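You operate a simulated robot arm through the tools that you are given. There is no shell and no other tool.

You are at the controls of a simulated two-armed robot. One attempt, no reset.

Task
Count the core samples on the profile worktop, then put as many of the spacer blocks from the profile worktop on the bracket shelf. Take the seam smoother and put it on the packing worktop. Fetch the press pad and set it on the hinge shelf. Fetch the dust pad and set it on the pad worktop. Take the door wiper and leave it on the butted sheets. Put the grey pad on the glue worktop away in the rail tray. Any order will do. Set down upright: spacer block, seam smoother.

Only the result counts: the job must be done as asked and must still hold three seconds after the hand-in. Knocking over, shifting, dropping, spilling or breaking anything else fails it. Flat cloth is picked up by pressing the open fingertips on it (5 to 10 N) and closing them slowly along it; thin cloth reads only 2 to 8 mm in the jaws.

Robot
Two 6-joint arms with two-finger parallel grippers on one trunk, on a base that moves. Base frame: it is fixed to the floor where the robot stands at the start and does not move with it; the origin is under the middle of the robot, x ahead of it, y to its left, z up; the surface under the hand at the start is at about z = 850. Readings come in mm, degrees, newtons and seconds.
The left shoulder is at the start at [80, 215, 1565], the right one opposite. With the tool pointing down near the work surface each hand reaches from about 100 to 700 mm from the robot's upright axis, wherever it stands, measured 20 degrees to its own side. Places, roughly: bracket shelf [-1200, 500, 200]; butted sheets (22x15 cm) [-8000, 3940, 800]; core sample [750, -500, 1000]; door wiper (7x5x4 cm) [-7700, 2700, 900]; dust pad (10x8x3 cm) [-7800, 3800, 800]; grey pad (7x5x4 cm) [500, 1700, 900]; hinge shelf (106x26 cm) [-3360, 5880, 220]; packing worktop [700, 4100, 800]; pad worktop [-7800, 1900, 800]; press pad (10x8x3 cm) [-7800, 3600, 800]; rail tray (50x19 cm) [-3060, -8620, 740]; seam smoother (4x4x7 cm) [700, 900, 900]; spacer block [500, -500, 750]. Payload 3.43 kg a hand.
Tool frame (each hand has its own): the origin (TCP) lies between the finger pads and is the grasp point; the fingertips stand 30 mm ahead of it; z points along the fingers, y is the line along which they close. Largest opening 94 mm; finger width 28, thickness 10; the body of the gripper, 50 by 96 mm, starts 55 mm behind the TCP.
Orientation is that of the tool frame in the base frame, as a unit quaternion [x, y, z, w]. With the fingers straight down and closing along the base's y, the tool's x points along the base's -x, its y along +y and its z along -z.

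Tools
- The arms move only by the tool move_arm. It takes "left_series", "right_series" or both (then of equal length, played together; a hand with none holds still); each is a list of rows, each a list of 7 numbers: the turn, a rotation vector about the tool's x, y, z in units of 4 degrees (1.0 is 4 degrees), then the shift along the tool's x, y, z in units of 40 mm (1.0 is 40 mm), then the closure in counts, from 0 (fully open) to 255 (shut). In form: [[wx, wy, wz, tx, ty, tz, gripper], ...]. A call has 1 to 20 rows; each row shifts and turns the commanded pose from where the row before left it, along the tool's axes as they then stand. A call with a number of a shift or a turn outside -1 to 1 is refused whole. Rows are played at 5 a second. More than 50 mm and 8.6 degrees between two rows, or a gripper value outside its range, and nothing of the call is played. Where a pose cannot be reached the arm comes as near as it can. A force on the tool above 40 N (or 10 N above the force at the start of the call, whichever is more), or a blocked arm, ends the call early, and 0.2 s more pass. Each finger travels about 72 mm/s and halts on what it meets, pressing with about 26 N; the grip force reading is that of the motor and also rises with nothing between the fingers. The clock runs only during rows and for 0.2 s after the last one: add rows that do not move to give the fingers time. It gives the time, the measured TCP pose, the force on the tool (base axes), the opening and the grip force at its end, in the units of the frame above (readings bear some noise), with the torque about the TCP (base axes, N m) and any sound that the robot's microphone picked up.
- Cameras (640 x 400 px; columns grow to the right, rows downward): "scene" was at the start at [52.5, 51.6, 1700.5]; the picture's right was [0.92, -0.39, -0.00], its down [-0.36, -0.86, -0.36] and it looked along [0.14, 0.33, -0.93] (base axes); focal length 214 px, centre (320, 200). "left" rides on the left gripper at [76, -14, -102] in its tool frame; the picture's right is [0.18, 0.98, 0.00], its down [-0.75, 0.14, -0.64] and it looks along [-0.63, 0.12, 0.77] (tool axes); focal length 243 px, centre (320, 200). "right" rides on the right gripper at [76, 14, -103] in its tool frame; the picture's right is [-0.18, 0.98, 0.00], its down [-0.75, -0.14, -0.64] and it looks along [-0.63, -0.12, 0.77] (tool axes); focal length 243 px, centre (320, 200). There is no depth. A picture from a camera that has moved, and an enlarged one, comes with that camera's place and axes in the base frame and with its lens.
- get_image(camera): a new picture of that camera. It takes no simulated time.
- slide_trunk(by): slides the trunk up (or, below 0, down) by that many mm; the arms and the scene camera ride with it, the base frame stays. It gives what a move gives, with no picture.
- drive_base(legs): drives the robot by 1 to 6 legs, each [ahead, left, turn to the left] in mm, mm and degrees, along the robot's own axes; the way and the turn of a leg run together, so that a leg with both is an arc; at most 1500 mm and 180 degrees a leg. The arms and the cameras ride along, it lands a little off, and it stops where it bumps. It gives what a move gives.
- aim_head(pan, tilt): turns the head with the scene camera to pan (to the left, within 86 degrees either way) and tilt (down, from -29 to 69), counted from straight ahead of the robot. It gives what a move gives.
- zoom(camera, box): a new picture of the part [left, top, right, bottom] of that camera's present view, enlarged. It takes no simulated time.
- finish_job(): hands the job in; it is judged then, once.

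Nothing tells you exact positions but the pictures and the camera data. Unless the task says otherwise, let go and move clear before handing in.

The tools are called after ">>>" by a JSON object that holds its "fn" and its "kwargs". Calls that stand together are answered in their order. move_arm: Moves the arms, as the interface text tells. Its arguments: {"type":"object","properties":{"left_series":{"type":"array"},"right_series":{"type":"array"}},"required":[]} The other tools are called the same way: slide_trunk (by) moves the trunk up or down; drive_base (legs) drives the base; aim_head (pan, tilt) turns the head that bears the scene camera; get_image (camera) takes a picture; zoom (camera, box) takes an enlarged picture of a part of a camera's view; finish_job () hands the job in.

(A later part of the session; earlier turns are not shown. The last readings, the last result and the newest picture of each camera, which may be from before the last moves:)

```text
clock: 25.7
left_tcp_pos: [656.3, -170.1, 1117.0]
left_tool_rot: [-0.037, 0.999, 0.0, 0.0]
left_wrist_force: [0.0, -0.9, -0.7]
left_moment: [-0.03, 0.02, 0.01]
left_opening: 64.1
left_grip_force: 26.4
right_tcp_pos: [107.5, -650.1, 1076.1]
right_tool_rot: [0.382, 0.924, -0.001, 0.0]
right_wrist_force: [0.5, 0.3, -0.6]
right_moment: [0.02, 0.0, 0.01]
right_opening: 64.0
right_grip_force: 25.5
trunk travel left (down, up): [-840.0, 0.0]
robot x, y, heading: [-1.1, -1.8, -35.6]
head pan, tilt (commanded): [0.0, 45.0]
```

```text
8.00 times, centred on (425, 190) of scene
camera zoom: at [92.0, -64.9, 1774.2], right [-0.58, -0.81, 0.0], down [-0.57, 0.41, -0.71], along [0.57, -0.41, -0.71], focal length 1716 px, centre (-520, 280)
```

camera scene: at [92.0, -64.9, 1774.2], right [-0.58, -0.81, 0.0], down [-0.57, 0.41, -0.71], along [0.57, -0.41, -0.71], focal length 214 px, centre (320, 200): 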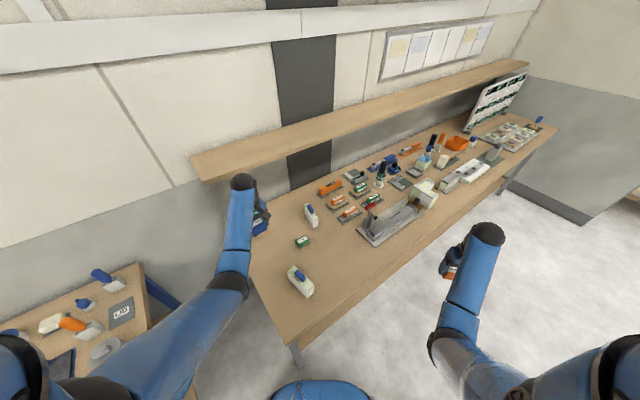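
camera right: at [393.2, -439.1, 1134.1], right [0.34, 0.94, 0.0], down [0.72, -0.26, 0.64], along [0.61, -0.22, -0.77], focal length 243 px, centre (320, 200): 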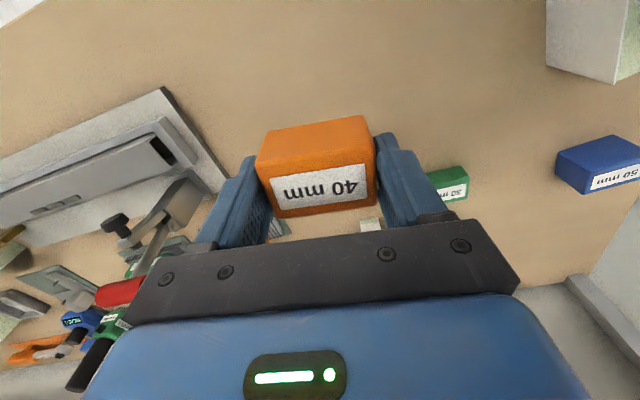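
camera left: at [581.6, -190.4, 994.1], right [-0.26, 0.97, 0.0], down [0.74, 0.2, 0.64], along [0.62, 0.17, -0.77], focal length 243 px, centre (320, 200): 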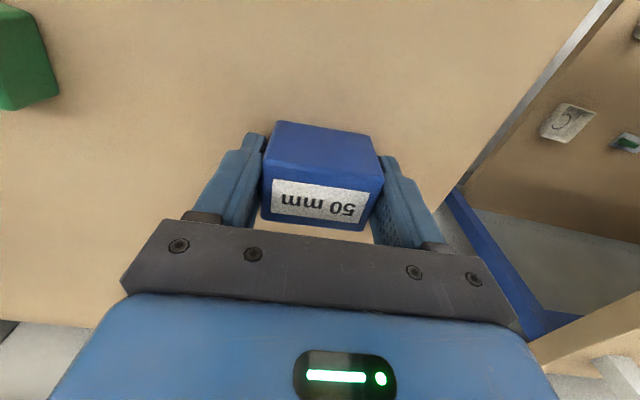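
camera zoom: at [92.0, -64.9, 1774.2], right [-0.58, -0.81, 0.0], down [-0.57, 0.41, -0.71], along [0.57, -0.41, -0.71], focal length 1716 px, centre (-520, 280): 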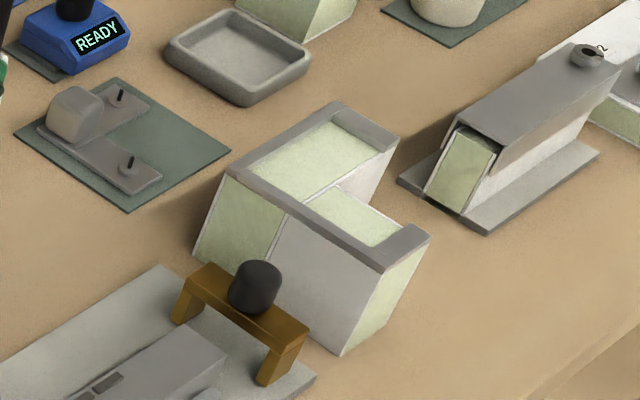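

The item by the bin is a sponge in a holder, and the two core samples are labelled 30 mm and 40 mm, so the count is two: two spacer blocks, both already in hand. I'll back off from the table and turn right to look for the bracket shelf behind.

>>> {"fn": "drive_base", "kwargs": {"legs": [[-300, 0, 0], [0, 0, -60]]}}

>>> {"fn": "aim_head", "kwargs": {"pan": -60, "tilt": 35}}

>>> {"fn": "get_image", "kwargs": {"camera": "scene"}}

```text
clock: 30.4
left_tcp_pos: [-65.5, -481.5, 1117.7]
left_tool_rot: [0.47, 0.883, -0.001, 0.001]
left_wrist_force: [-0.4, -0.2, -2.1]
left_moment: [0.02, 0.02, -0.02]
left_opening: 64.1
left_grip_force: 25.9
right_tcp_pos: [-754.0, -239.7, 1075.9]
right_tool_rot: [0.795, 0.606, -0.002, 0.0]
right_wrist_force: [0.4, -0.6, -1.1]
right_moment: [-0.02, -0.01, -0.02]
right_opening: 63.7
right_grip_force: 25.6
trunk travel left (down, up): [-840.0, 0.0]
robot x, y, heading: [-239.9, 175.5, -96.1]
head pan, tilt (commanded): [0.0, 45.0]
```

```text
clock: 31.7
left_tcp_pos: [-65.5, -480.8, 1117.5]
left_tool_rot: [0.471, 0.882, 0.0, 0.0]
left_wrist_force: [-0.5, -0.1, -0.8]
left_moment: [0.01, -0.02, 0.02]
left_opening: 64.1
left_grip_force: 25.9
right_tcp_pos: [-754.7, -239.9, 1076.9]
right_tool_rot: [0.796, 0.606, -0.002, 0.0]
right_wrist_force: [0.1, -0.5, -0.5]
right_moment: [-0.02, -0.02, 0.0]
right_opening: 63.9
right_grip_force: 26.8
trunk travel left (down, up): [-840.0, 0.0]
robot x, y, heading: [-244.8, 172.8, -96.0]
head pan, tilt (commanded): [-60.0, 35.0]
```

```text
taken
camera scene: at [-324.8, 108.1, 1789.1], right [-0.41, 0.91, 0.0], down [0.52, 0.23, -0.82], along [-0.75, -0.33, -0.57], focal length 214 px, centre (320, 200)
```

scene: 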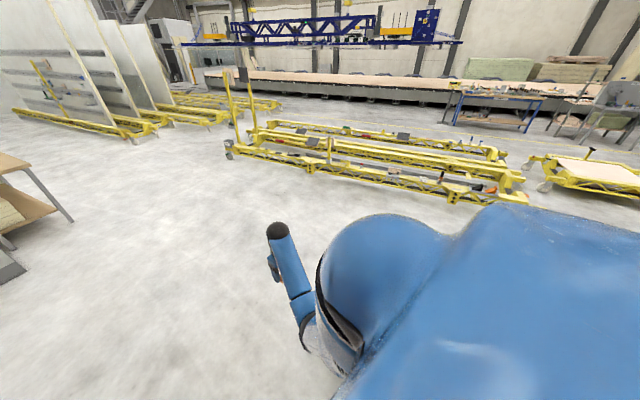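

There's free floor behind and yellow racks farther off. The bracket shelf should be at about (-1200,500), further to the right; I'll turn more.

>>> {"fn": "drive_base", "kwargs": {"legs": [[0, 0, -70]]}}

>>> {"fn": "aim_head", "kwargs": {"pan": -30, "tilt": 35}}

>>> {"fn": "get_image", "kwargs": {"camera": "scene"}}

```text
clock: 35.2
left_tcp_pos: [-806.9, -200.5, 1116.9]
left_tool_rot: [0.898, 0.441, 0.0, -0.001]
left_wrist_force: [-0.3, 0.0, -2.1]
left_moment: [0.01, 0.03, -0.01]
left_opening: 64.2
left_grip_force: 26.1
right_tcp_pos: [-795.3, 529.4, 1075.6]
right_tool_rot: [1.0, 0.027, -0.001, 0.0]
right_wrist_force: [-0.7, 0.2, -1.2]
right_moment: [0.03, -0.01, 0.01]
right_opening: 63.9
right_grip_force: 26.3
trunk travel left (down, up): [-840.0, 0.0]
robot x, y, heading: [-241.8, 171.9, -167.6]
head pan, tilt (commanded): [-60.0, 35.0]
```

```text
clock: 36.1
left_tcp_pos: [-807.1, -200.5, 1117.8]
left_tool_rot: [0.897, 0.441, 0.001, 0.001]
left_wrist_force: [-0.7, -0.4, -1.3]
left_moment: [-0.01, -0.01, 0.0]
left_opening: 63.7
left_grip_force: 25.6
right_tcp_pos: [-795.6, 529.4, 1076.2]
right_tool_rot: [1.0, 0.028, -0.001, -0.001]
right_wrist_force: [-0.2, -1.0, -1.3]
right_moment: [0.04, 0.0, -0.01]
right_opening: 64.0
right_grip_force: 26.1
trunk travel left (down, up): [-840.0, 0.0]
robot x, y, heading: [-242.6, 172.3, -167.8]
head pan, tilt (commanded): [-30.0, 35.0]
```

```text
taken
camera scene: at [-355.1, 195.0, 1789.1], right [0.3, 0.95, 0.0], down [0.55, -0.17, -0.82], along [-0.78, 0.25, -0.57], focal length 214 px, centre (320, 200)
```

scene: 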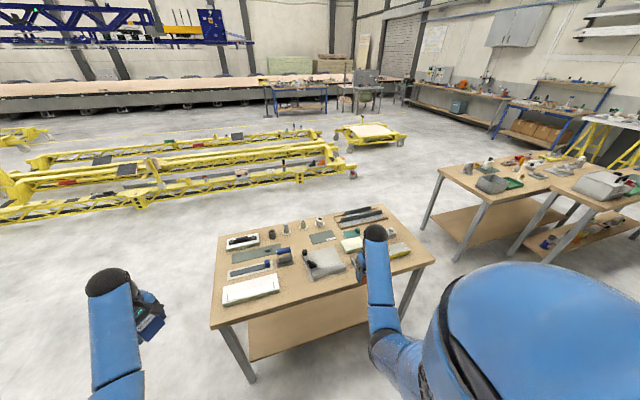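

A worktop with a low shelf stands at about (-1200,500): its lower board is the bracket shelf. I'll zoom on it.

>>> {"fn": "zoom", "kwargs": {"camera": "scene", "box": [200, 190, 450, 390]}}

>>> {"fn": "zoom", "kwargs": {"camera": "scene", "box": [420, 130, 640, 290]}}

```text
2.00 times, centred on (325, 290) of scene
camera zoom: at [-355.1, 195.0, 1789.1], right [0.3, 0.95, 0.0], down [0.55, -0.17, -0.82], along [-0.78, 0.25, -0.57], focal length 429 px, centre (310, 20)
```

zoom: 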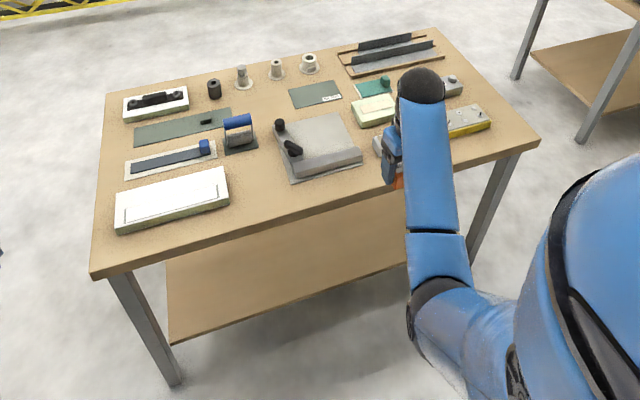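

```text
2.50 times, centred on (530, 210) of scene
camera zoom: at [-355.1, 195.0, 1789.1], right [0.3, 0.95, 0.0], down [0.55, -0.17, -0.82], along [-0.78, 0.25, -0.57], focal length 536 px, centre (-205, 175)
```

zoom: 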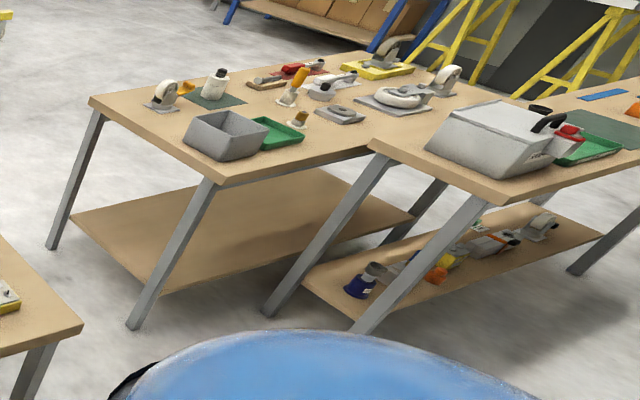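

Its tabletop spans about x −1444…−888, y −107…1015, with the shelf board underneath, open toward me. I'll retract both hands with the blocks closer to the body and align them before driving in front of it.

>>> {"fn": "move_arm", "kwargs": {"left_series": [[0, 0, 0, 0, 0, 1, 255], [0, 0, 0, 0, 0, 1, 255], [0, 0, 0, 0.766, 0.643, 0, 255], [0, 0, 0, 0.766, 0.643, 0, 255], [0, 0, 0, 0.766, 0.643, 0, 255], [0, 0, 0, 0.766, 0.643, 0, 255], [0, 0, 0, 0.766, 0.643, 0, 255], [0, 0, 0, 0.766, 0.643, 0, 255], [0, 0, 0, 0.766, 0.643, 0, 255], [0, 0, 1, 0, 0, 0, 255], [0, 0, 1, 0, 0, 0, 255], [0, 0, 1, 0, 0, 0, 255], [0, 0, 1, 0, 0, 0, 255], [0, 0, 1, 0, 0, 0, 255], [0, 0, 1, 0, 0, 0, 255], [0, 0, 1, 0, 0, 0, 255], [0, 0, 1, 0, 0, 0, 255], [0, 0, 1, 0, 0, 0, 255], [0, 0, 1, 0, 0, 0, 255]], "right_series": [[0, 0, 0, 0, 0, 0.5, 255], [0, 0, 0, 0, 0, 0.5, 255], [0, 0, 0, 0.512, 0.59, 0, 255], [0, 0, 0, 0.512, 0.59, 0, 255], [0, 0, 0, 0.512, 0.59, 0, 255], [0, 0, 0, 0.512, 0.59, 0, 255], [0, 0, 0, 0.512, 0.59, 0, 255], [0, 0, 0, 0.512, 0.59, 0, 255], [0, 0, 0, 0.512, 0.59, 0, 255], [0, 0, -0.77, 0, 0, 0, 255], [0, 0, -0.77, 0, 0, 0, 255], [0, 0, -0.77, 0, 0, 0, 255], [0, 0, 0, 0, 0, 0, 255], [0, 0, 0, 0, 0, 0, 255], [0, 0, 0, 0, 0, 0, 255], [0, 0, 0, 0, 0, 0, 255], [0, 0, 0, 0, 0, 0, 255], [0, 0, 0, 0, 0, 0, 255], [0, 0, 0, 0, 0, 0, 255]]}}

```text
clock: 40.1
left_tcp_pos: [-533.5, -141.0, 1036.8]
left_tool_rot: [0.994, 0.107, 0.0, 0.0]
left_wrist_force: [-0.2, 1.0, -2.0]
left_moment: [-0.02, -0.02, 0.04]
left_opening: 64.1
left_grip_force: 25.8
right_tcp_pos: [-642.7, 373.3, 1036.1]
right_tool_rot: [0.994, 0.108, 0.0, -0.001]
right_wrist_force: [0.2, 0.5, -0.8]
right_moment: [0.01, -0.03, -0.01]
right_opening: 63.8
right_grip_force: 25.6
trunk travel left (down, up): [-840.0, 0.0]
robot x, y, heading: [-242.8, 170.3, -167.7]
head pan, tilt (commanded): [-30.0, 35.0]
```

Both hands retracted cleanly. Now I'll square up to the bracket table (heading 180°) and shift sideways to its middle.

>>> {"fn": "drive_base", "kwargs": {"legs": [[0, 0, -12.3], [0, -280, 0]]}}

>>> {"fn": "aim_head", "kwargs": {"pan": 0, "tilt": 45}}

>>> {"fn": "get_image", "kwargs": {"camera": "scene"}}

```text
clock: 42.9
left_tcp_pos: [-593.3, 207.7, 1035.7]
left_tool_rot: [1.0, 0.0, 0.0, -0.001]
left_wrist_force: [-0.4, 0.4, -1.2]
left_moment: [0.0, 0.0, 0.01]
left_opening: 63.9
left_grip_force: 26.4
right_tcp_pos: [-591.7, 731.9, 1037.1]
right_tool_rot: [1.0, 0.001, -0.002, -0.002]
right_wrist_force: [-0.1, -0.5, -1.6]
right_moment: [0.0, -0.02, -0.01]
right_opening: 63.8
right_grip_force: 26.2
trunk travel left (down, up): [-840.0, 0.0]
robot x, y, heading: [-242.5, 456.5, -180.0]
head pan, tilt (commanded): [-30.0, 35.0]
```

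```text
clock: 43.8
left_tcp_pos: [-594.2, 210.7, 1037.3]
left_tool_rot: [1.0, 0.001, 0.0, 0.001]
left_wrist_force: [-0.7, 0.2, -1.5]
left_moment: [-0.01, -0.02, 0.0]
left_opening: 63.9
left_grip_force: 25.9
right_tcp_pos: [-592.7, 736.0, 1036.0]
right_tool_rot: [1.0, 0.001, -0.001, -0.001]
right_wrist_force: [0.1, 0.6, -1.1]
right_moment: [0.02, -0.01, -0.01]
right_opening: 63.9
right_grip_force: 25.6
trunk travel left (down, up): [-840.0, 0.0]
robot x, y, heading: [-242.0, 457.7, -179.9]
head pan, tilt (commanded): [0.0, 45.0]
```

```text
taken
camera scene: at [-353.4, 457.5, 1774.4], right [0.0, 1.0, 0.0], down [0.71, 0.0, -0.71], along [-0.71, 0.0, -0.71], focal length 214 px, centre (320, 200)
```

scene: 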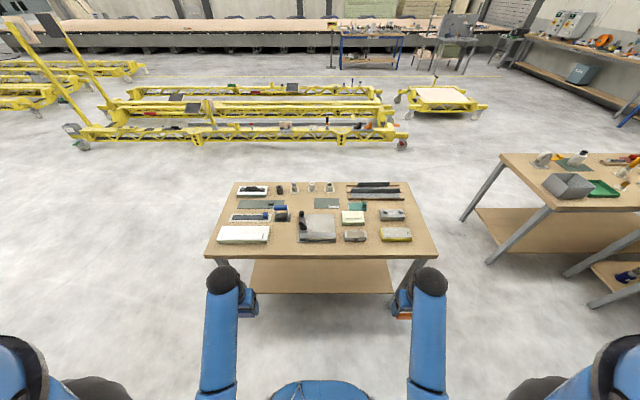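

I'm squared up before the bracket table. I'll zoom to refine the tabletop and shelf heights before lowering.

>>> {"fn": "zoom", "kwargs": {"camera": "scene", "box": [190, 170, 450, 330]}}

>>> {"fn": "get_image", "kwargs": {"camera": "left"}}

>>> {"fn": "get_image", "kwargs": {"camera": "right"}}

```text
2.46 times, centred on (320, 250) of scene
camera zoom: at [-353.4, 457.5, 1774.4], right [0.0, 1.0, 0.0], down [0.71, 0.0, -0.71], along [-0.71, 0.0, -0.71], focal length 528 px, centre (320, 77)
```

zoom: 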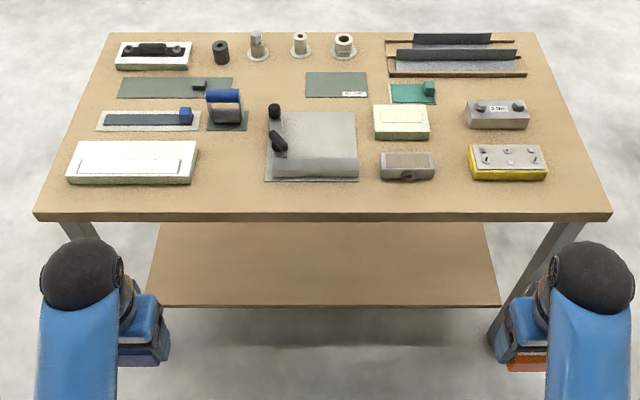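

```text
taken
camera left: at [-518.6, 226.0, 1139.5], right [0.19, -0.98, 0.0], down [-0.75, -0.14, 0.64], along [-0.63, -0.12, -0.77], focal length 243 px, centre (320, 200)
```

left: 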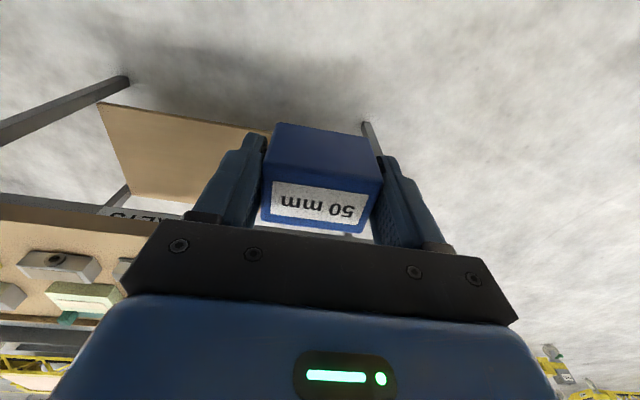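

```text
taken
camera right: at [-515.1, 722.3, 1138.1], right [-0.18, -0.98, 0.0], down [-0.75, 0.14, 0.64], along [-0.63, 0.12, -0.77], focal length 243 px, centre (320, 200)
```

right: 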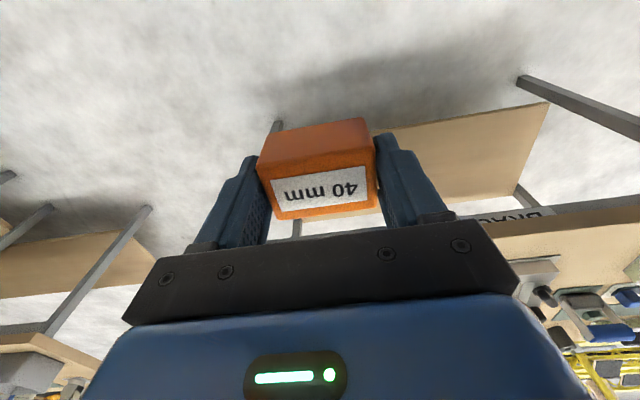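

The tabletop is at about z=800 (near edge x≈−929) and the shelf's near edge is at x≈−975. My hands at x≈−593 are clear, so I'll lower the trunk.

>>> {"fn": "slide_trunk", "kwargs": {"by": -500}}

>>> {"fn": "slide_trunk", "kwargs": {"by": -230}}

>>> {"fn": "get_image", "kwargs": {"camera": "left"}}

>>> {"fn": "get_image", "kwargs": {"camera": "scene"}}

```text
refused: -500 is not a number from -400 to 400
```

```text
clock: 46.2
left_tcp_pos: [-594.1, 209.6, 806.1]
left_tool_rot: [1.0, 0.001, 0.001, 0.001]
left_wrist_force: [0.3, 0.5, -1.1]
left_moment: [-0.02, -0.02, 0.03]
left_opening: 63.9
left_grip_force: 26.1
right_tcp_pos: [-592.5, 733.5, 806.1]
right_tool_rot: [1.0, 0.0, -0.001, -0.001]
right_wrist_force: [0.7, -0.9, -1.5]
right_moment: [-0.02, 0.0, -0.02]
right_opening: 64.0
right_grip_force: 25.7
trunk travel left (down, up): [-610.0, 230.0]
robot x, y, heading: [-238.0, 456.8, -179.8]
head pan, tilt (commanded): [0.0, 45.0]
```

```text
taken
camera left: at [-518.5, 225.0, 909.4], right [0.19, -0.98, 0.0], down [-0.75, -0.14, 0.64], along [-0.63, -0.12, -0.77], focal length 243 px, centre (320, 200)
```

left: 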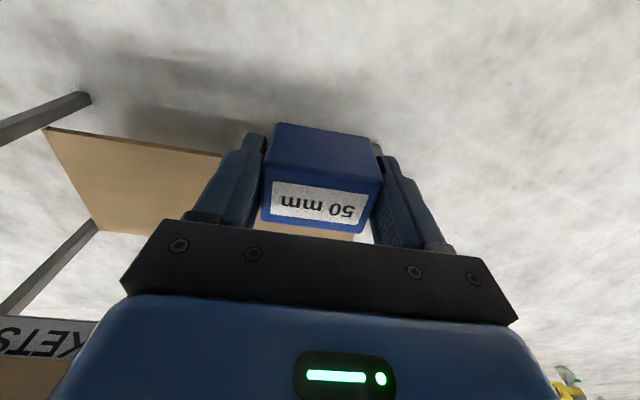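

```text
taken
camera scene: at [-353.3, 455.8, 1544.4], right [0.0, 1.0, 0.0], down [0.71, 0.0, -0.71], along [-0.71, 0.0, -0.71], focal length 214 px, centre (320, 200)
```

scene: 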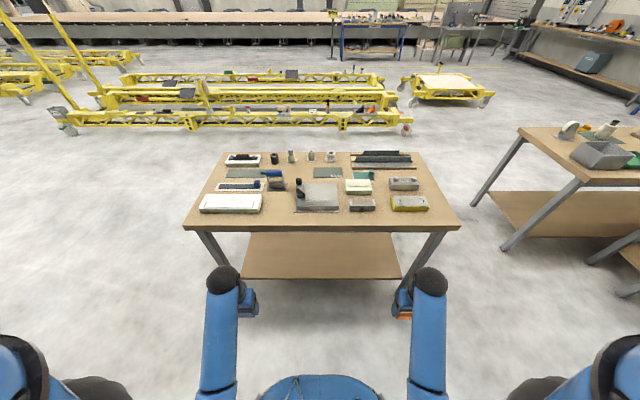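

The trunk slides at most 400 mm per call. I'll zoom to triangulate the shelf height from this lower viewpoint.

>>> {"fn": "zoom", "kwargs": {"camera": "scene", "box": [170, 140, 470, 325]}}

>>> {"fn": "slide_trunk", "kwargs": {"by": -300}}

>>> {"fn": "zoom", "kwargs": {"camera": "scene", "box": [150, 80, 490, 290]}}

```text
2.13 times, centred on (320, 232) of scene
camera zoom: at [-353.3, 455.8, 1544.4], right [0.0, 1.0, 0.0], down [0.71, 0.0, -0.71], along [-0.71, 0.0, -0.71], focal length 458 px, centre (320, 131)
```

zoom: 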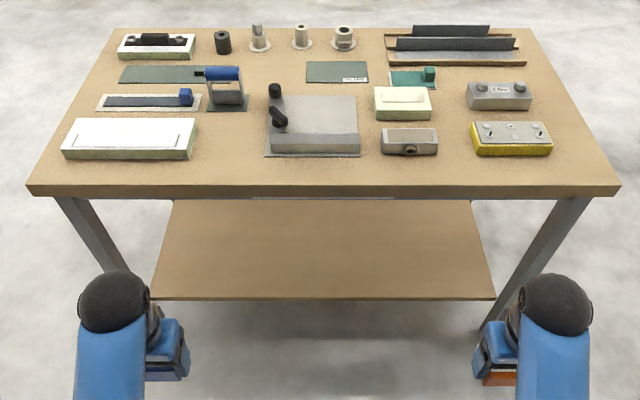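

```text
clock: 49.2
left_tcp_pos: [-595.1, 208.9, 507.6]
left_tool_rot: [1.0, 0.0, 0.0, 0.0]
left_wrist_force: [-0.1, -0.2, -1.9]
left_moment: [-0.02, -0.03, -0.01]
left_opening: 64.2
left_grip_force: 26.5
right_tcp_pos: [-591.4, 734.3, 505.4]
right_tool_rot: [1.0, 0.001, -0.001, -0.001]
right_wrist_force: [-0.2, -1.1, -1.3]
right_moment: [0.03, -0.02, 0.01]
right_opening: 64.0
right_grip_force: 25.7
trunk travel left (down, up): [-310.0, 530.0]
robot x, y, heading: [-242.3, 452.7, -179.8]
head pan, tilt (commanded): [0.0, 45.0]
```

```text
1.88 times, centred on (320, 185) of scene
camera zoom: at [-353.2, 455.8, 1244.4], right [0.0, 1.0, 0.0], down [0.71, 0.0, -0.71], along [-0.71, 0.0, -0.71], focal length 404 px, centre (320, 228)
```

zoom: 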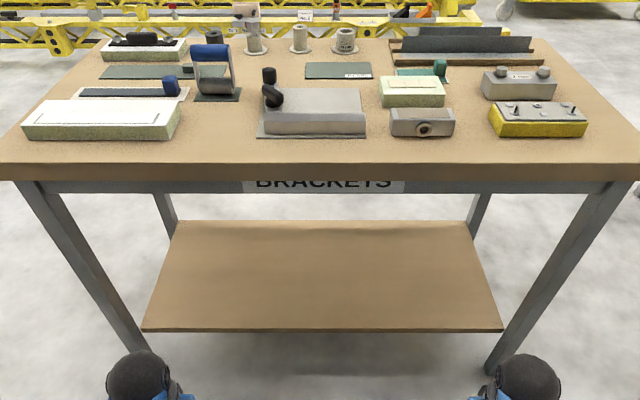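

The shelf surface is at z≈218, spanning x −972…−1416, y −60…983, and the apron reads "BRACKETS". I'll lower further and drive forward so the hands come near the shelf edge.

>>> {"fn": "slide_trunk", "kwargs": {"by": -205}}

>>> {"fn": "drive_base", "kwargs": {"legs": [[230, 0, 0]]}}

>>> {"fn": "get_image", "kwargs": {"camera": "left"}}

>>> {"fn": "get_image", "kwargs": {"camera": "right"}}

>>> {"fn": "get_image", "kwargs": {"camera": "scene"}}

```text
clock: 51.5
left_tcp_pos: [-594.2, 209.2, 302.0]
left_tool_rot: [1.0, 0.001, 0.0, 0.001]
left_wrist_force: [0.6, 0.7, -1.8]
left_moment: [-0.02, -0.03, -0.03]
left_opening: 64.3
left_grip_force: 25.7
right_tcp_pos: [-591.1, 734.6, 300.3]
right_tool_rot: [1.0, 0.001, -0.001, -0.001]
right_wrist_force: [0.3, -0.5, -0.1]
right_moment: [0.0, 0.01, -0.02]
right_opening: 64.1
right_grip_force: 26.0
trunk travel left (down, up): [-105.0, 735.0]
robot x, y, heading: [-243.8, 456.7, -180.0]
head pan, tilt (commanded): [0.0, 45.0]
```

```text
clock: 53.2
left_tcp_pos: [-824.2, 211.1, 302.6]
left_tool_rot: [1.0, 0.0, 0.0, -0.001]
left_wrist_force: [0.0, 0.9, -0.7]
left_moment: [0.01, 0.01, -0.02]
left_opening: 64.1
left_grip_force: 26.2
right_tcp_pos: [-821.9, 736.8, 301.7]
right_tool_rot: [1.0, 0.0, 0.0, 0.0]
right_wrist_force: [0.4, -0.1, -1.1]
right_moment: [0.0, -0.01, 0.01]
right_opening: 64.1
right_grip_force: 26.2
trunk travel left (down, up): [-105.0, 735.0]
robot x, y, heading: [-472.7, 455.2, 180.1]
head pan, tilt (commanded): [0.0, 45.0]
```

```text
taken
camera left: at [-748.7, 225.4, 404.1], right [0.18, -0.98, 0.0], down [-0.75, -0.14, 0.64], along [-0.63, -0.12, -0.77], focal length 243 px, centre (320, 200)
```

left: 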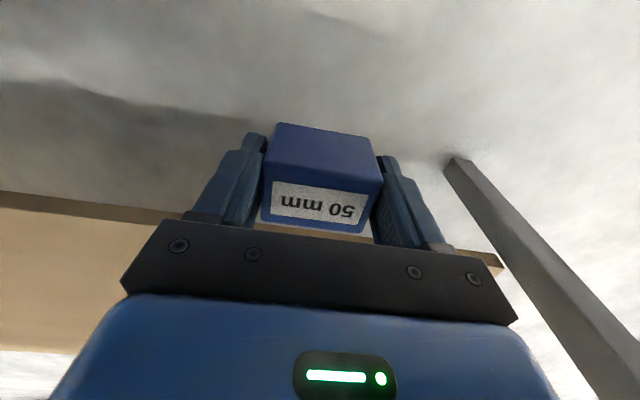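

```text
taken
camera right: at [-744.4, 721.6, 403.1], right [-0.18, -0.98, 0.0], down [-0.75, 0.14, 0.64], along [-0.63, 0.12, -0.77], focal length 243 px, centre (320, 200)
```

right: 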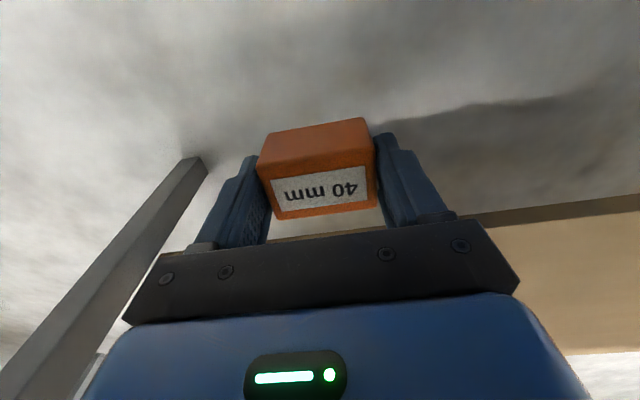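

```text
taken
camera scene: at [-583.5, 456.0, 1039.3], right [0.0, 1.0, 0.0], down [0.71, 0.0, -0.71], along [-0.71, 0.0, -0.71], focal length 214 px, centre (320, 200)
```

scene: 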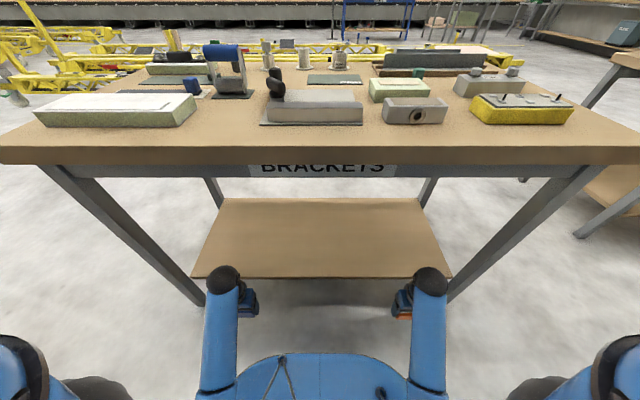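

The shelf is clear and both hands are just before its edge. I'll extend both arms forward about 225 mm over the shelf and lower partway.

>>> {"fn": "move_arm", "kwargs": {"left_series": [[0, 0, 0, -0.8, 0, 0, 255], [0, 0, 0, -0.8, 0, 0, 255], [0, 0, 0, -0.8, 0, 0, 255], [0, 0, 0, -0.8, 0, 0, 255], [0, 0, 0, -0.8, 0, 0, 255], [0, 0, 0, -0.8, 0, 0, 255], [0, 0, 0, -0.8, 0, 0, 255], [0, 0, 0, 0, 0, 0.3, 255], [0, 0, 0, 0, 0, 0.3, 255]], "right_series": [[0, 0, 0, -0.8, 0, 0, 255], [0, 0, 0, -0.8, 0, 0, 255], [0, 0, 0, -0.8, 0, 0, 255], [0, 0, 0, -0.8, 0, 0, 255], [0, 0, 0, -0.8, 0, 0, 255], [0, 0, 0, -0.8, 0, 0, 255], [0, 0, 0, -0.8, 0, 0, 255], [0, 0, 0, 0, 0, 0.3, 255], [0, 0, 0, 0, 0, 0.3, 255]]}}

>>> {"fn": "get_image", "kwargs": {"camera": "left"}}

>>> {"fn": "get_image", "kwargs": {"camera": "right"}}

>>> {"fn": "get_image", "kwargs": {"camera": "scene"}}

```text
clock: 55.2
left_tcp_pos: [-1048.8, 210.1, 277.7]
left_tool_rot: [1.0, 0.001, 0.001, 0.0]
left_wrist_force: [0.5, 0.0, -2.0]
left_moment: [-0.02, 0.01, -0.01]
left_opening: 63.9
left_grip_force: 26.8
right_tcp_pos: [-1044.1, 735.5, 276.5]
right_tool_rot: [1.0, 0.0, 0.0, 0.0]
right_wrist_force: [-0.3, 1.1, -0.8]
right_moment: [-0.02, -0.03, 0.0]
right_opening: 63.8
right_grip_force: 26.6
trunk travel left (down, up): [-105.0, 735.0]
robot x, y, heading: [-470.5, 454.3, 180.0]
head pan, tilt (commanded): [0.0, 45.0]
```

```text
taken
camera left: at [-972.8, 226.2, 379.3], right [0.18, -0.98, 0.0], down [-0.75, -0.14, 0.64], along [-0.63, -0.12, -0.77], focal length 243 px, centre (320, 200)
```

left: 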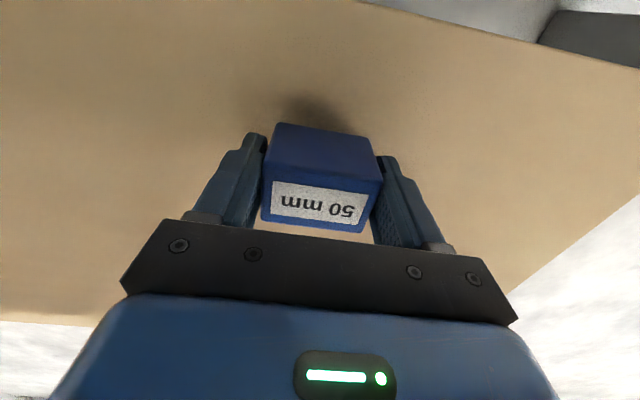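

```text
taken
camera right: at [-968.5, 721.7, 379.0], right [-0.18, -0.98, 0.0], down [-0.75, 0.14, 0.64], along [-0.63, 0.12, -0.77], focal length 243 px, centre (320, 200)
```

right: 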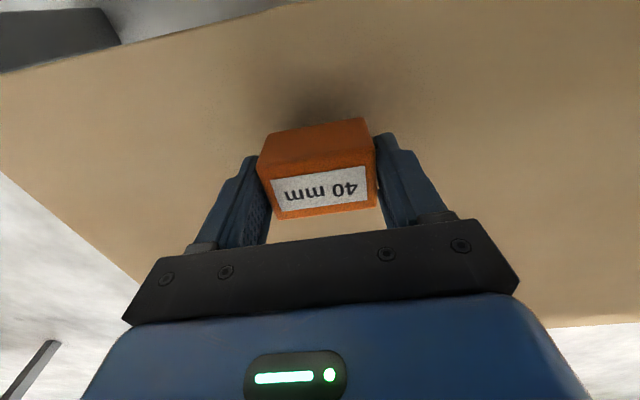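

```text
taken
camera scene: at [-583.4, 455.9, 1039.3], right [0.0, 1.0, 0.0], down [0.71, 0.0, -0.71], along [-0.71, 0.0, -0.71], focal length 214 px, centre (320, 200)
```

scene: 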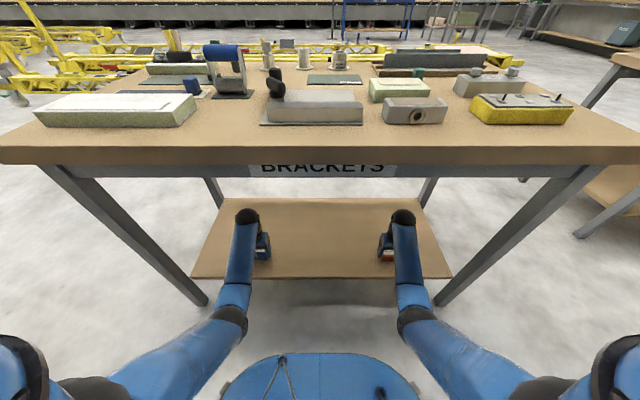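

Both blocks are above the shelf well inside its edge. I'll lower in small steps and watch the wrist forces.

>>> {"fn": "move_arm", "kwargs": {"left_series": [[0, 0, 0, 0, 0, 0.1, 255], [0, 0, 0, 0, 0, 0.1, 255], [0, 0, 0, 0, 0, 0.1, 255], [0, 0, 0, 0, 0, 0, 255]], "right_series": [[0, 0, 0, 0, 0, 0.15, 255], [0, 0, 0, 0, 0, 0.1, 255], [0, 0, 0, 0, 0, 0.1, 255], [0, 0, 0, 0, 0, 0, 255]]}}

```text
clock: 56.2
left_tcp_pos: [-1049.1, 211.0, 266.3]
left_tool_rot: [1.0, 0.001, 0.001, 0.0]
left_wrist_force: [0.2, -0.3, -1.5]
left_moment: [0.01, -0.02, 0.02]
left_opening: 64.2
left_grip_force: 26.0
right_tcp_pos: [-1044.5, 736.1, 261.9]
right_tool_rot: [1.0, 0.0, 0.0, -0.001]
right_wrist_force: [-0.8, -0.6, -0.8]
right_moment: [-0.01, 0.03, 0.02]
right_opening: 63.5
right_grip_force: 26.1
trunk travel left (down, up): [-105.0, 735.0]
robot x, y, heading: [-474.2, 453.5, 180.0]
head pan, tilt (commanded): [0.0, 45.0]
```

>>> {"fn": "move_arm", "kwargs": {"left_series": [[0, 0, 0, 0, 0, 0.05, 255], [0, 0, 0, 0, 0, 0.05, 255], [0, 0, 0, 0, 0, 0, 255]], "right_series": [[0, 0, 0, 0, 0, 0.05, 255], [0, 0, 0, 0, 0, 0.05, 255], [0, 0, 0, 0, 0, 0, 255]]}}

```text
clock: 57.0
left_tcp_pos: [-1049.0, 210.4, 263.2]
left_tool_rot: [1.0, -0.001, -0.001, 0.0]
left_wrist_force: [-0.9, 0.6, 1.2]
left_moment: [0.06, 0.05, -0.05]
left_opening: 64.0
left_grip_force: 25.8
right_tcp_pos: [-1045.6, 735.0, 259.2]
right_tool_rot: [1.0, -0.001, 0.0, -0.001]
right_wrist_force: [1.1, -0.8, 0.7]
right_moment: [-0.07, -0.11, 0.01]
right_opening: 63.8
right_grip_force: 26.1
trunk travel left (down, up): [-105.0, 735.0]
robot x, y, heading: [-472.0, 457.3, 179.8]
head pan, tilt (commanded): [0.0, 45.0]
```

Forces have just flipped sign, hinting at first contact. One more small step down.

>>> {"fn": "move_arm", "kwargs": {"left_series": [[0, 0, 0, 0, 0, 0.05, 255], [0, 0, 0, 0, 0, 0, 255]], "right_series": [[0, 0, 0, 0, 0, 0.05, 255], [0, 0, 0, 0, 0, 0, 255]]}}

```text
clock: 57.6
left_tcp_pos: [-1048.8, 210.9, 263.0]
left_tool_rot: [1.0, 0.001, -0.002, 0.001]
left_wrist_force: [4.5, 0.8, 15.2]
left_moment: [0.02, -0.38, 0.03]
left_opening: 64.0
left_grip_force: 26.1
right_tcp_pos: [-1045.0, 735.3, 258.5]
right_tool_rot: [1.0, 0.0, -0.003, -0.001]
right_wrist_force: [1.3, 0.2, 8.7]
right_moment: [-0.1, -0.22, 0.02]
right_opening: 64.1
right_grip_force: 25.9
trunk travel left (down, up): [-105.0, 735.0]
robot x, y, heading: [-469.1, 457.9, 179.8]
head pan, tilt (commanded): [0.0, 45.0]
```

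Both blocks are resting on the shelf (z≈220). I'll ease the pressure, open both hands and rise straight up.

>>> {"fn": "move_arm", "kwargs": {"left_series": [[0, 0, 0, 0, 0, -0.03, 255], [0, 0, 0, 0, 0, 0, 60], [0, 0, 0, 0, 0, 0, 0], [0, 0, 0, 0, 0, 0, 0], [0, 0, 0, 0, 0, -0.5, 0], [0, 0, 0, 0, 0, -0.5, 0], [0, 0, 0, 0, 0, -0.5, 0]], "right_series": [[0, 0, 0, 0, 0, -0.02, 255], [0, 0, 0, 0, 0, 0, 60], [0, 0, 0, 0, 0, 0, 0], [0, 0, 0, 0, 0, 0, 0], [0, 0, 0, 0, 0, -0.5, 0], [0, 0, 0, 0, 0, -0.5, 0], [0, 0, 0, 0, 0, -0.5, 0]]}}

>>> {"fn": "get_image", "kwargs": {"camera": "left"}}

>>> {"fn": "get_image", "kwargs": {"camera": "right"}}

```text
clock: 59.2
left_tcp_pos: [-1048.7, 210.9, 321.1]
left_tool_rot: [1.0, 0.0, 0.0, 0.0]
left_wrist_force: [-0.4, -0.1, 0.0]
left_moment: [0.01, -0.02, -0.01]
left_opening: 94.1
left_grip_force: 0.0
right_tcp_pos: [-1046.3, 734.8, 318.3]
right_tool_rot: [1.0, 0.0, -0.001, -0.001]
right_wrist_force: [0.0, -0.9, 0.6]
right_moment: [-0.01, 0.0, 0.0]
right_opening: 94.1
right_grip_force: 0.1
trunk travel left (down, up): [-105.0, 735.0]
robot x, y, heading: [-471.9, 452.9, 180.4]
head pan, tilt (commanded): [0.0, 45.0]
```

```text
taken
camera left: at [-972.0, 226.0, 423.3], right [0.18, -0.98, 0.0], down [-0.75, -0.14, 0.64], along [-0.63, -0.12, -0.77], focal length 243 px, centre (320, 200)
```

left: 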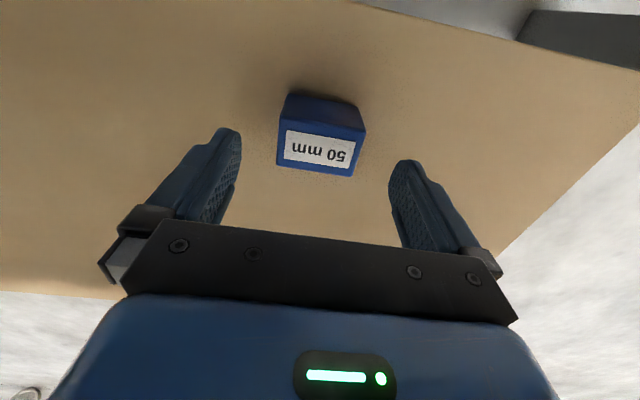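

```text
taken
camera right: at [-969.3, 720.7, 421.2], right [-0.18, -0.98, 0.0], down [-0.75, 0.14, 0.64], along [-0.63, 0.12, -0.77], focal length 243 px, centre (320, 200)
```

right: 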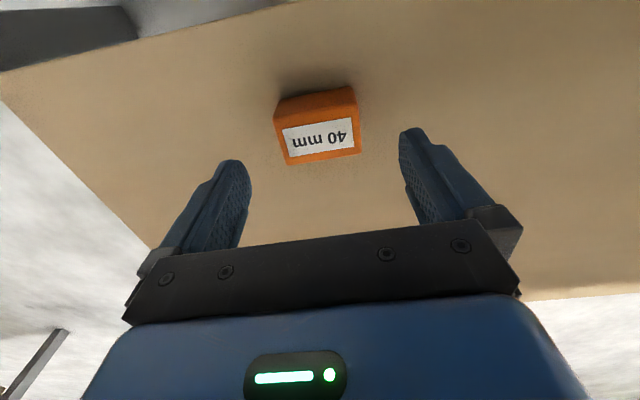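

Both spacer blocks stand upright on the bracket shelf. I'll retract the arms, back the base away and raise the trunk.

>>> {"fn": "move_arm", "kwargs": {"left_series": [[0, 0, 0, 0.8, 0, 0, 0], [0, 0, 0, 0.8, 0, 0, 0], [0, 0, 0, 0.8, 0, 0, 0], [0, 0, 0, 0.8, 0, 0, 0], [0, 0, 0, 0.8, 0, 0, 0], [0, 0, 0, 0.8, 0, 0, 0], [0, 0, 0, 0.8, 0, 0, 0]], "right_series": [[0, 0, 0, 0.8, 0, 0, 0], [0, 0, 0, 0.8, 0, 0, 0], [0, 0, 0, 0.8, 0, 0, 0], [0, 0, 0, 0.8, 0, 0, 0], [0, 0, 0, 0.8, 0, 0, 0], [0, 0, 0, 0.8, 0, 0, 0], [0, 0, 0, 0.8, 0, 0, 0]]}}

>>> {"fn": "drive_base", "kwargs": {"legs": [[-230, 0, 0]]}}

>>> {"fn": "get_image", "kwargs": {"camera": "scene"}}

>>> {"fn": "slide_trunk", "kwargs": {"by": 400}}

>>> {"fn": "slide_trunk", "kwargs": {"by": 335}}

```text
clock: 60.8
left_tcp_pos: [-824.2, 207.2, 307.8]
left_tool_rot: [1.0, -0.001, -0.002, 0.001]
left_wrist_force: [0.0, 1.5, 0.6]
left_moment: [0.0, 0.01, 0.01]
left_opening: 94.1
left_grip_force: 0.1
left hand out of reach, approached as far as the arm can: row 4, 5
right_tcp_pos: [-821.0, 735.8, 308.0]
right_tool_rot: [1.0, 0.0, -0.002, -0.001]
right_wrist_force: [0.7, 0.7, 1.0]
right_moment: [-0.01, -0.03, 0.03]
right_opening: 93.8
right_grip_force: 0.1
right hand out of reach, approached as far as the arm can: row 4, 5, 6
trunk travel left (down, up): [-105.0, 735.0]
robot x, y, heading: [-471.1, 457.2, 180.1]
head pan, tilt (commanded): [0.0, 45.0]
```

```text
clock: 62.5
left_tcp_pos: [-597.4, 206.6, 309.2]
left_tool_rot: [1.0, 0.001, -0.001, 0.001]
left_wrist_force: [0.2, -0.3, -0.8]
left_moment: [0.03, -0.01, 0.0]
left_opening: 94.1
left_grip_force: 0.0
right_tcp_pos: [-596.9, 735.0, 307.5]
right_tool_rot: [1.0, 0.001, -0.002, -0.001]
right_wrist_force: [0.8, 0.0, -0.3]
right_moment: [0.02, -0.04, 0.0]
right_opening: 93.8
right_grip_force: 0.0
trunk travel left (down, up): [-105.0, 735.0]
robot x, y, heading: [-243.3, 456.5, -180.1]
head pan, tilt (commanded): [0.0, 45.0]
```

```text
taken
camera scene: at [-356.7, 455.8, 1039.4], right [0.0, 1.0, 0.0], down [0.71, 0.0, -0.71], along [-0.71, 0.0, -0.71], focal length 214 px, centre (320, 200)
```

scene: 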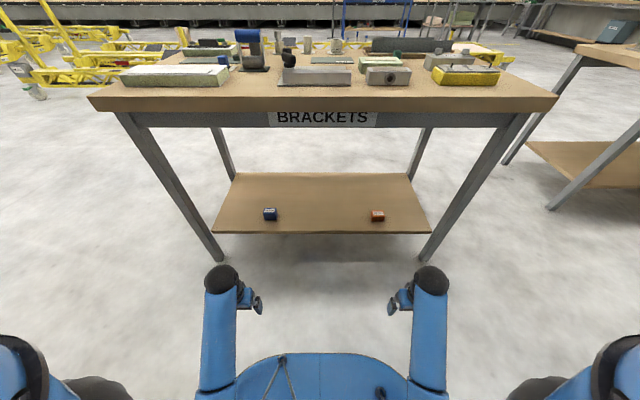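

```text
clock: 66.3
left_tcp_pos: [-597.5, 206.1, 708.2]
left_tool_rot: [1.0, 0.001, -0.003, 0.001]
left_wrist_force: [0.2, 0.5, 0.0]
left_moment: [0.0, -0.01, 0.02]
left_opening: 93.7
left_grip_force: 0.1
right_tcp_pos: [-596.6, 734.9, 708.2]
right_tool_rot: [1.0, 0.001, -0.002, 0.0]
right_wrist_force: [-0.3, 0.0, 0.0]
right_moment: [0.02, 0.04, 0.0]
right_opening: 93.9
right_grip_force: 0.0
trunk travel left (down, up): [-505.0, 335.0]
robot x, y, heading: [-248.9, 452.3, -179.7]
head pan, tilt (commanded): [0.0, 45.0]
```

```text
clock: 69.6
left_tcp_pos: [-599.9, 206.4, 1042.0]
left_tool_rot: [1.0, 0.001, -0.002, 0.001]
left_wrist_force: [-0.1, -0.6, 0.8]
left_moment: [0.01, -0.01, 0.01]
left_opening: 93.9
left_grip_force: 0.1
right_tcp_pos: [-595.3, 735.5, 1042.6]
right_tool_rot: [1.0, 0.001, -0.002, -0.001]
right_wrist_force: [-0.5, 0.1, 0.2]
right_moment: [-0.02, -0.01, 0.02]
right_opening: 94.0
right_grip_force: 0.1
trunk travel left (down, up): [-840.0, 0.0]
robot x, y, heading: [-246.1, 455.1, -180.0]
head pan, tilt (commanded): [0.0, 45.0]
```

Spacer part done. Next I'll turn around to face the wall worktops and look for the seam smoother and the grey pad.

>>> {"fn": "drive_base", "kwargs": {"legs": [[0, 0, 90], [0, 0, 90], [0, 450, 0]]}}

>>> {"fn": "aim_head", "kwargs": {"pan": 0, "tilt": 40}}

>>> {"fn": "get_image", "kwargs": {"camera": "scene"}}

```text
clock: 79.9
left_tcp_pos: [121.2, 1144.0, 1042.3]
left_tool_rot: [0.01, 1.0, 0.002, 0.002]
left_wrist_force: [0.1, -0.3, -0.5]
left_moment: [0.0, -0.03, 0.02]
left_opening: 94.0
left_grip_force: 0.1
right_tcp_pos: [106.9, 616.6, 1041.4]
right_tool_rot: [0.01, 1.0, 0.001, 0.002]
right_wrist_force: [-0.1, 0.2, 0.8]
right_moment: [-0.01, 0.01, 0.0]
right_opening: 94.1
right_grip_force: 0.1
trunk travel left (down, up): [-840.0, 0.0]
robot x, y, heading: [-236.1, 902.7, -1.1]
head pan, tilt (commanded): [0.0, 45.0]
```

```text
clock: 80.6
left_tcp_pos: [121.8, 1145.0, 1043.2]
left_tool_rot: [0.009, 1.0, 0.0, 0.001]
left_wrist_force: [1.0, -0.1, 0.3]
left_moment: [-0.02, 0.01, 0.0]
left_opening: 94.1
left_grip_force: 0.1
right_tcp_pos: [106.4, 617.6, 1041.1]
right_tool_rot: [0.01, 1.0, -0.001, 0.001]
right_wrist_force: [-0.2, 0.3, 0.5]
right_moment: [-0.01, 0.0, -0.02]
right_opening: 93.7
right_grip_force: 0.1
trunk travel left (down, up): [-840.0, 0.0]
robot x, y, heading: [-236.5, 906.2, -0.8]
head pan, tilt (commanded): [0.0, 40.0]
```

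```text
taken
camera scene: at [-121.2, 902.1, 1781.6], right [-0.02, -1.0, 0.0], down [-0.64, 0.01, -0.77], along [0.77, -0.01, -0.64], focal length 214 px, centre (320, 200)
```

scene: 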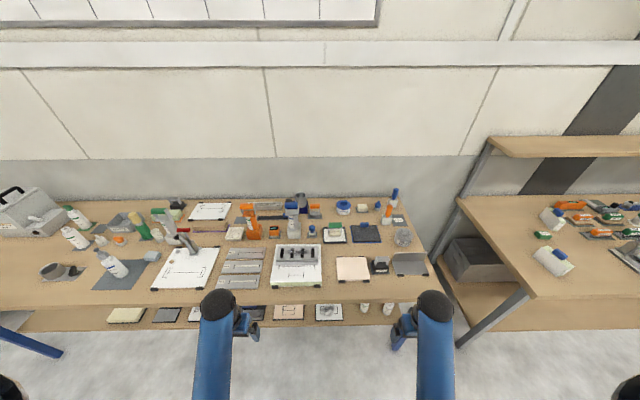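

The glue worktop lies ahead with many tools. I'll zoom across it to identify the seam smoother (4×4×7 cm) and grey pad (7×5×4 cm).

>>> {"fn": "zoom", "kwargs": {"camera": "scene", "box": [300, 180, 450, 290]}}

>>> {"fn": "zoom", "kwargs": {"camera": "scene", "box": [150, 190, 320, 300]}}

>>> {"fn": "zoom", "kwargs": {"camera": "scene", "box": [0, 180, 180, 300]}}

```text
3.64 times, centred on (375, 235) of scene
camera zoom: at [-121.2, 902.1, 1781.6], right [-0.02, -1.0, 0.0], down [-0.64, 0.01, -0.77], along [0.77, -0.01, -0.64], focal length 780 px, centre (120, 73)
```

zoom: 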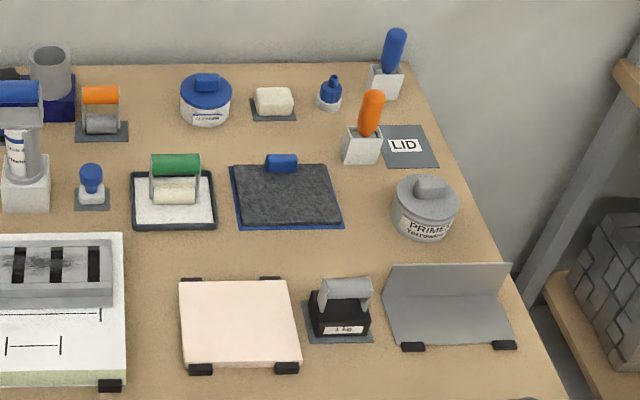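

```text
3.64 times, centred on (235, 245) of scene
camera zoom: at [-121.2, 902.1, 1781.6], right [-0.02, -1.0, 0.0], down [-0.64, 0.01, -0.77], along [0.77, -0.01, -0.64], focal length 780 px, centre (629, 36)
```

zoom: 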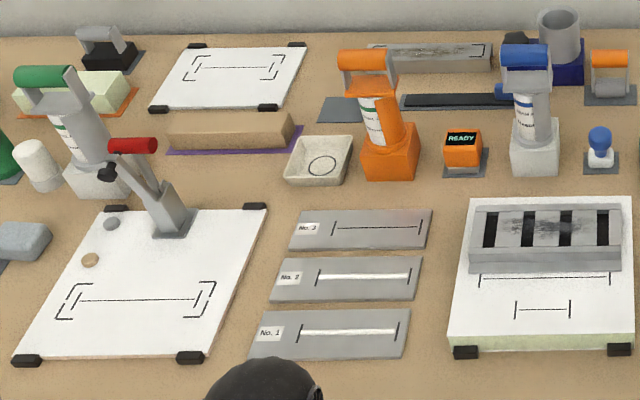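

```text
3.33 times, centred on (90, 240) of scene
camera zoom: at [-121.2, 902.1, 1781.6], right [-0.02, -1.0, 0.0], down [-0.64, 0.01, -0.77], along [0.77, -0.01, -0.64], focal length 715 px, centre (1087, 67)
```

zoom: 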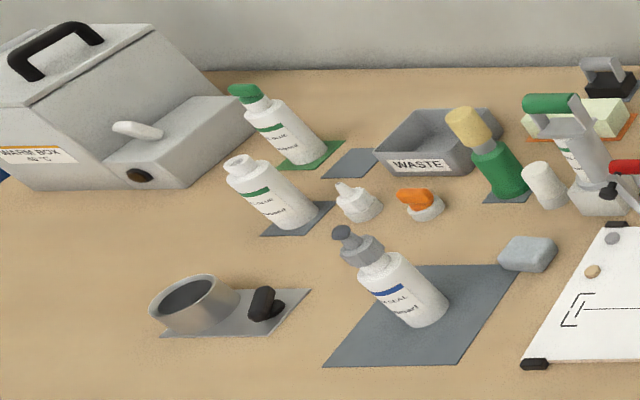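

I take the seam smoother to be the small white-based tool with a blue bulb at about (686,936), and the grey pad the grey soft block at about (540,1740). I'll drive up to the glue worktop for the smoother with the right hand.

>>> {"fn": "drive_base", "kwargs": {"legs": [[0, 220, 0.8], [280, 0, 0]]}}

>>> {"fn": "aim_head", "kwargs": {"pan": -20, "tilt": 55}}

>>> {"fn": "get_image", "kwargs": {"camera": "scene"}}

>>> {"fn": "get_image", "kwargs": {"camera": "right"}}

```text
clock: 83.8
left_tcp_pos: [399.9, 1366.7, 1044.4]
left_tool_rot: [0.006, 1.0, -0.001, 0.005]
left_wrist_force: [-0.4, 0.3, -1.2]
left_moment: [0.01, 0.0, -0.01]
left_opening: 94.2
left_grip_force: 0.1
right_tcp_pos: [390.2, 839.7, 1043.4]
right_tool_rot: [0.006, 1.0, -0.001, 0.003]
right_wrist_force: [0.3, -0.2, 0.4]
right_moment: [-0.03, -0.02, 0.0]
right_opening: 94.1
right_grip_force: 0.0
trunk travel left (down, up): [-840.0, 0.0]
robot x, y, heading: [45.2, 1124.4, -0.7]
head pan, tilt (commanded): [0.0, 40.0]
```

```text
clock: 84.7
left_tcp_pos: [403.0, 1367.3, 1042.4]
left_tool_rot: [0.007, 1.0, 0.0, 0.001]
left_wrist_force: [-1.1, 0.5, 0.0]
left_moment: [-0.02, 0.03, 0.0]
left_opening: 94.0
left_grip_force: 0.1
right_tcp_pos: [393.4, 839.2, 1042.5]
right_tool_rot: [0.005, 1.0, 0.0, 0.001]
right_wrist_force: [-0.2, -0.3, -0.3]
right_moment: [0.01, 0.02, 0.02]
right_opening: 93.9
right_grip_force: 0.0
trunk travel left (down, up): [-840.0, 0.0]
robot x, y, heading: [46.5, 1121.6, -0.6]
head pan, tilt (commanded): [-20.0, 55.0]
```

```text
taken
camera scene: at [145.8, 1097.8, 1760.9], right [-0.35, -0.94, 0.0], down [-0.77, 0.29, -0.57], along [0.54, -0.2, -0.82], focal length 214 px, centre (320, 200)
```

scene: 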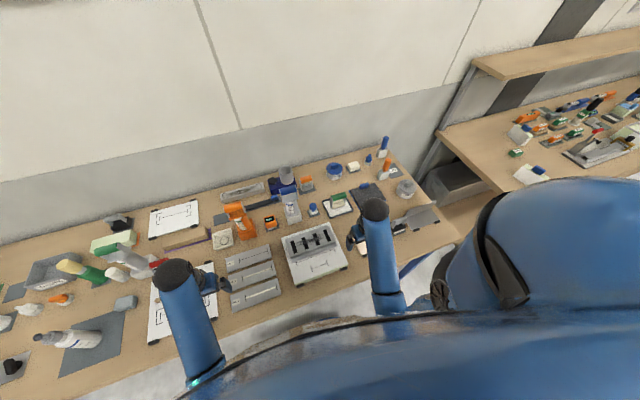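

```text
taken
camera right: at [318.3, 854.7, 1145.2], right [0.2, 0.98, 0.0], down [0.75, -0.15, 0.64], along [0.63, -0.13, -0.77], focal length 243 px, centre (320, 200)
```

right: 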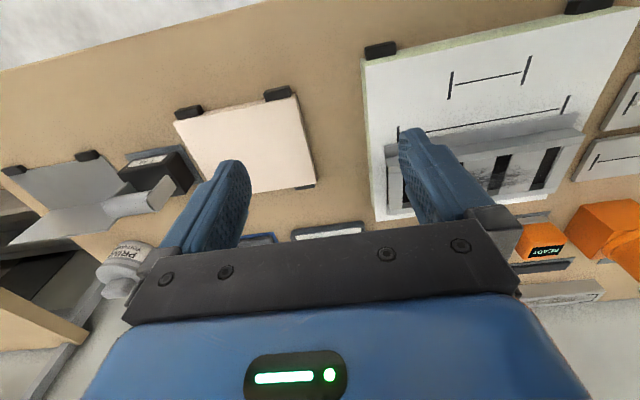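

The smoother is near pixel (313,208) in the scene. I'll zoom on it.

>>> {"fn": "zoom", "kwargs": {"camera": "scene", "box": [270, 175, 360, 235]}}

>>> {"fn": "zoom", "kwargs": {"camera": "scene", "box": [300, 195, 326, 220]}}

```text
6.67 times, centred on (315, 205) of scene
camera zoom: at [145.8, 1097.8, 1760.9], right [-0.35, -0.94, 0.0], down [-0.77, 0.29, -0.57], along [0.54, -0.2, -0.82], focal length 1430 px, centre (353, 167)
```

zoom: 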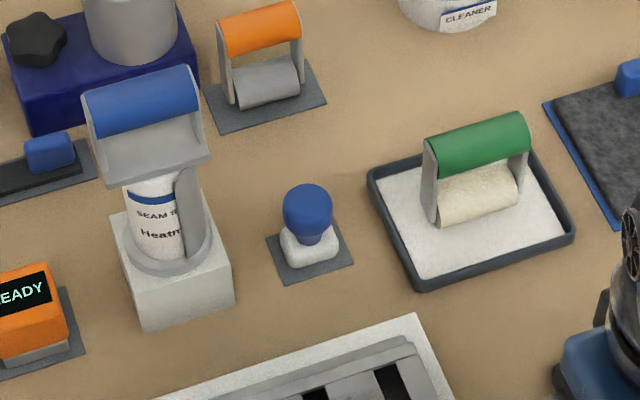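

```text
16.00 times, centred on (313, 208) of scene
camera zoom: at [145.8, 1097.8, 1760.9], right [-0.35, -0.94, 0.0], down [-0.77, 0.29, -0.57], along [0.54, -0.2, -0.82], focal length 3432 px, centre (432, 80)
```

zoom: 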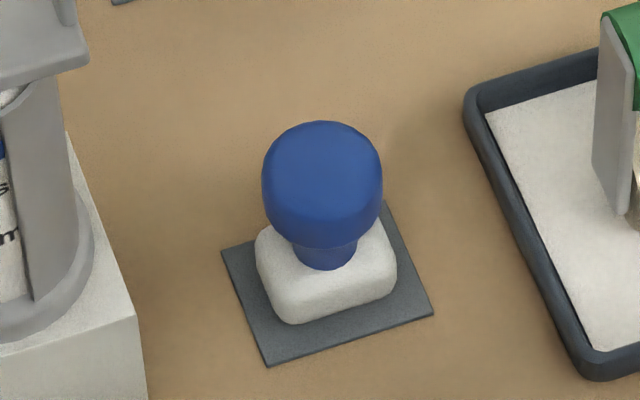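

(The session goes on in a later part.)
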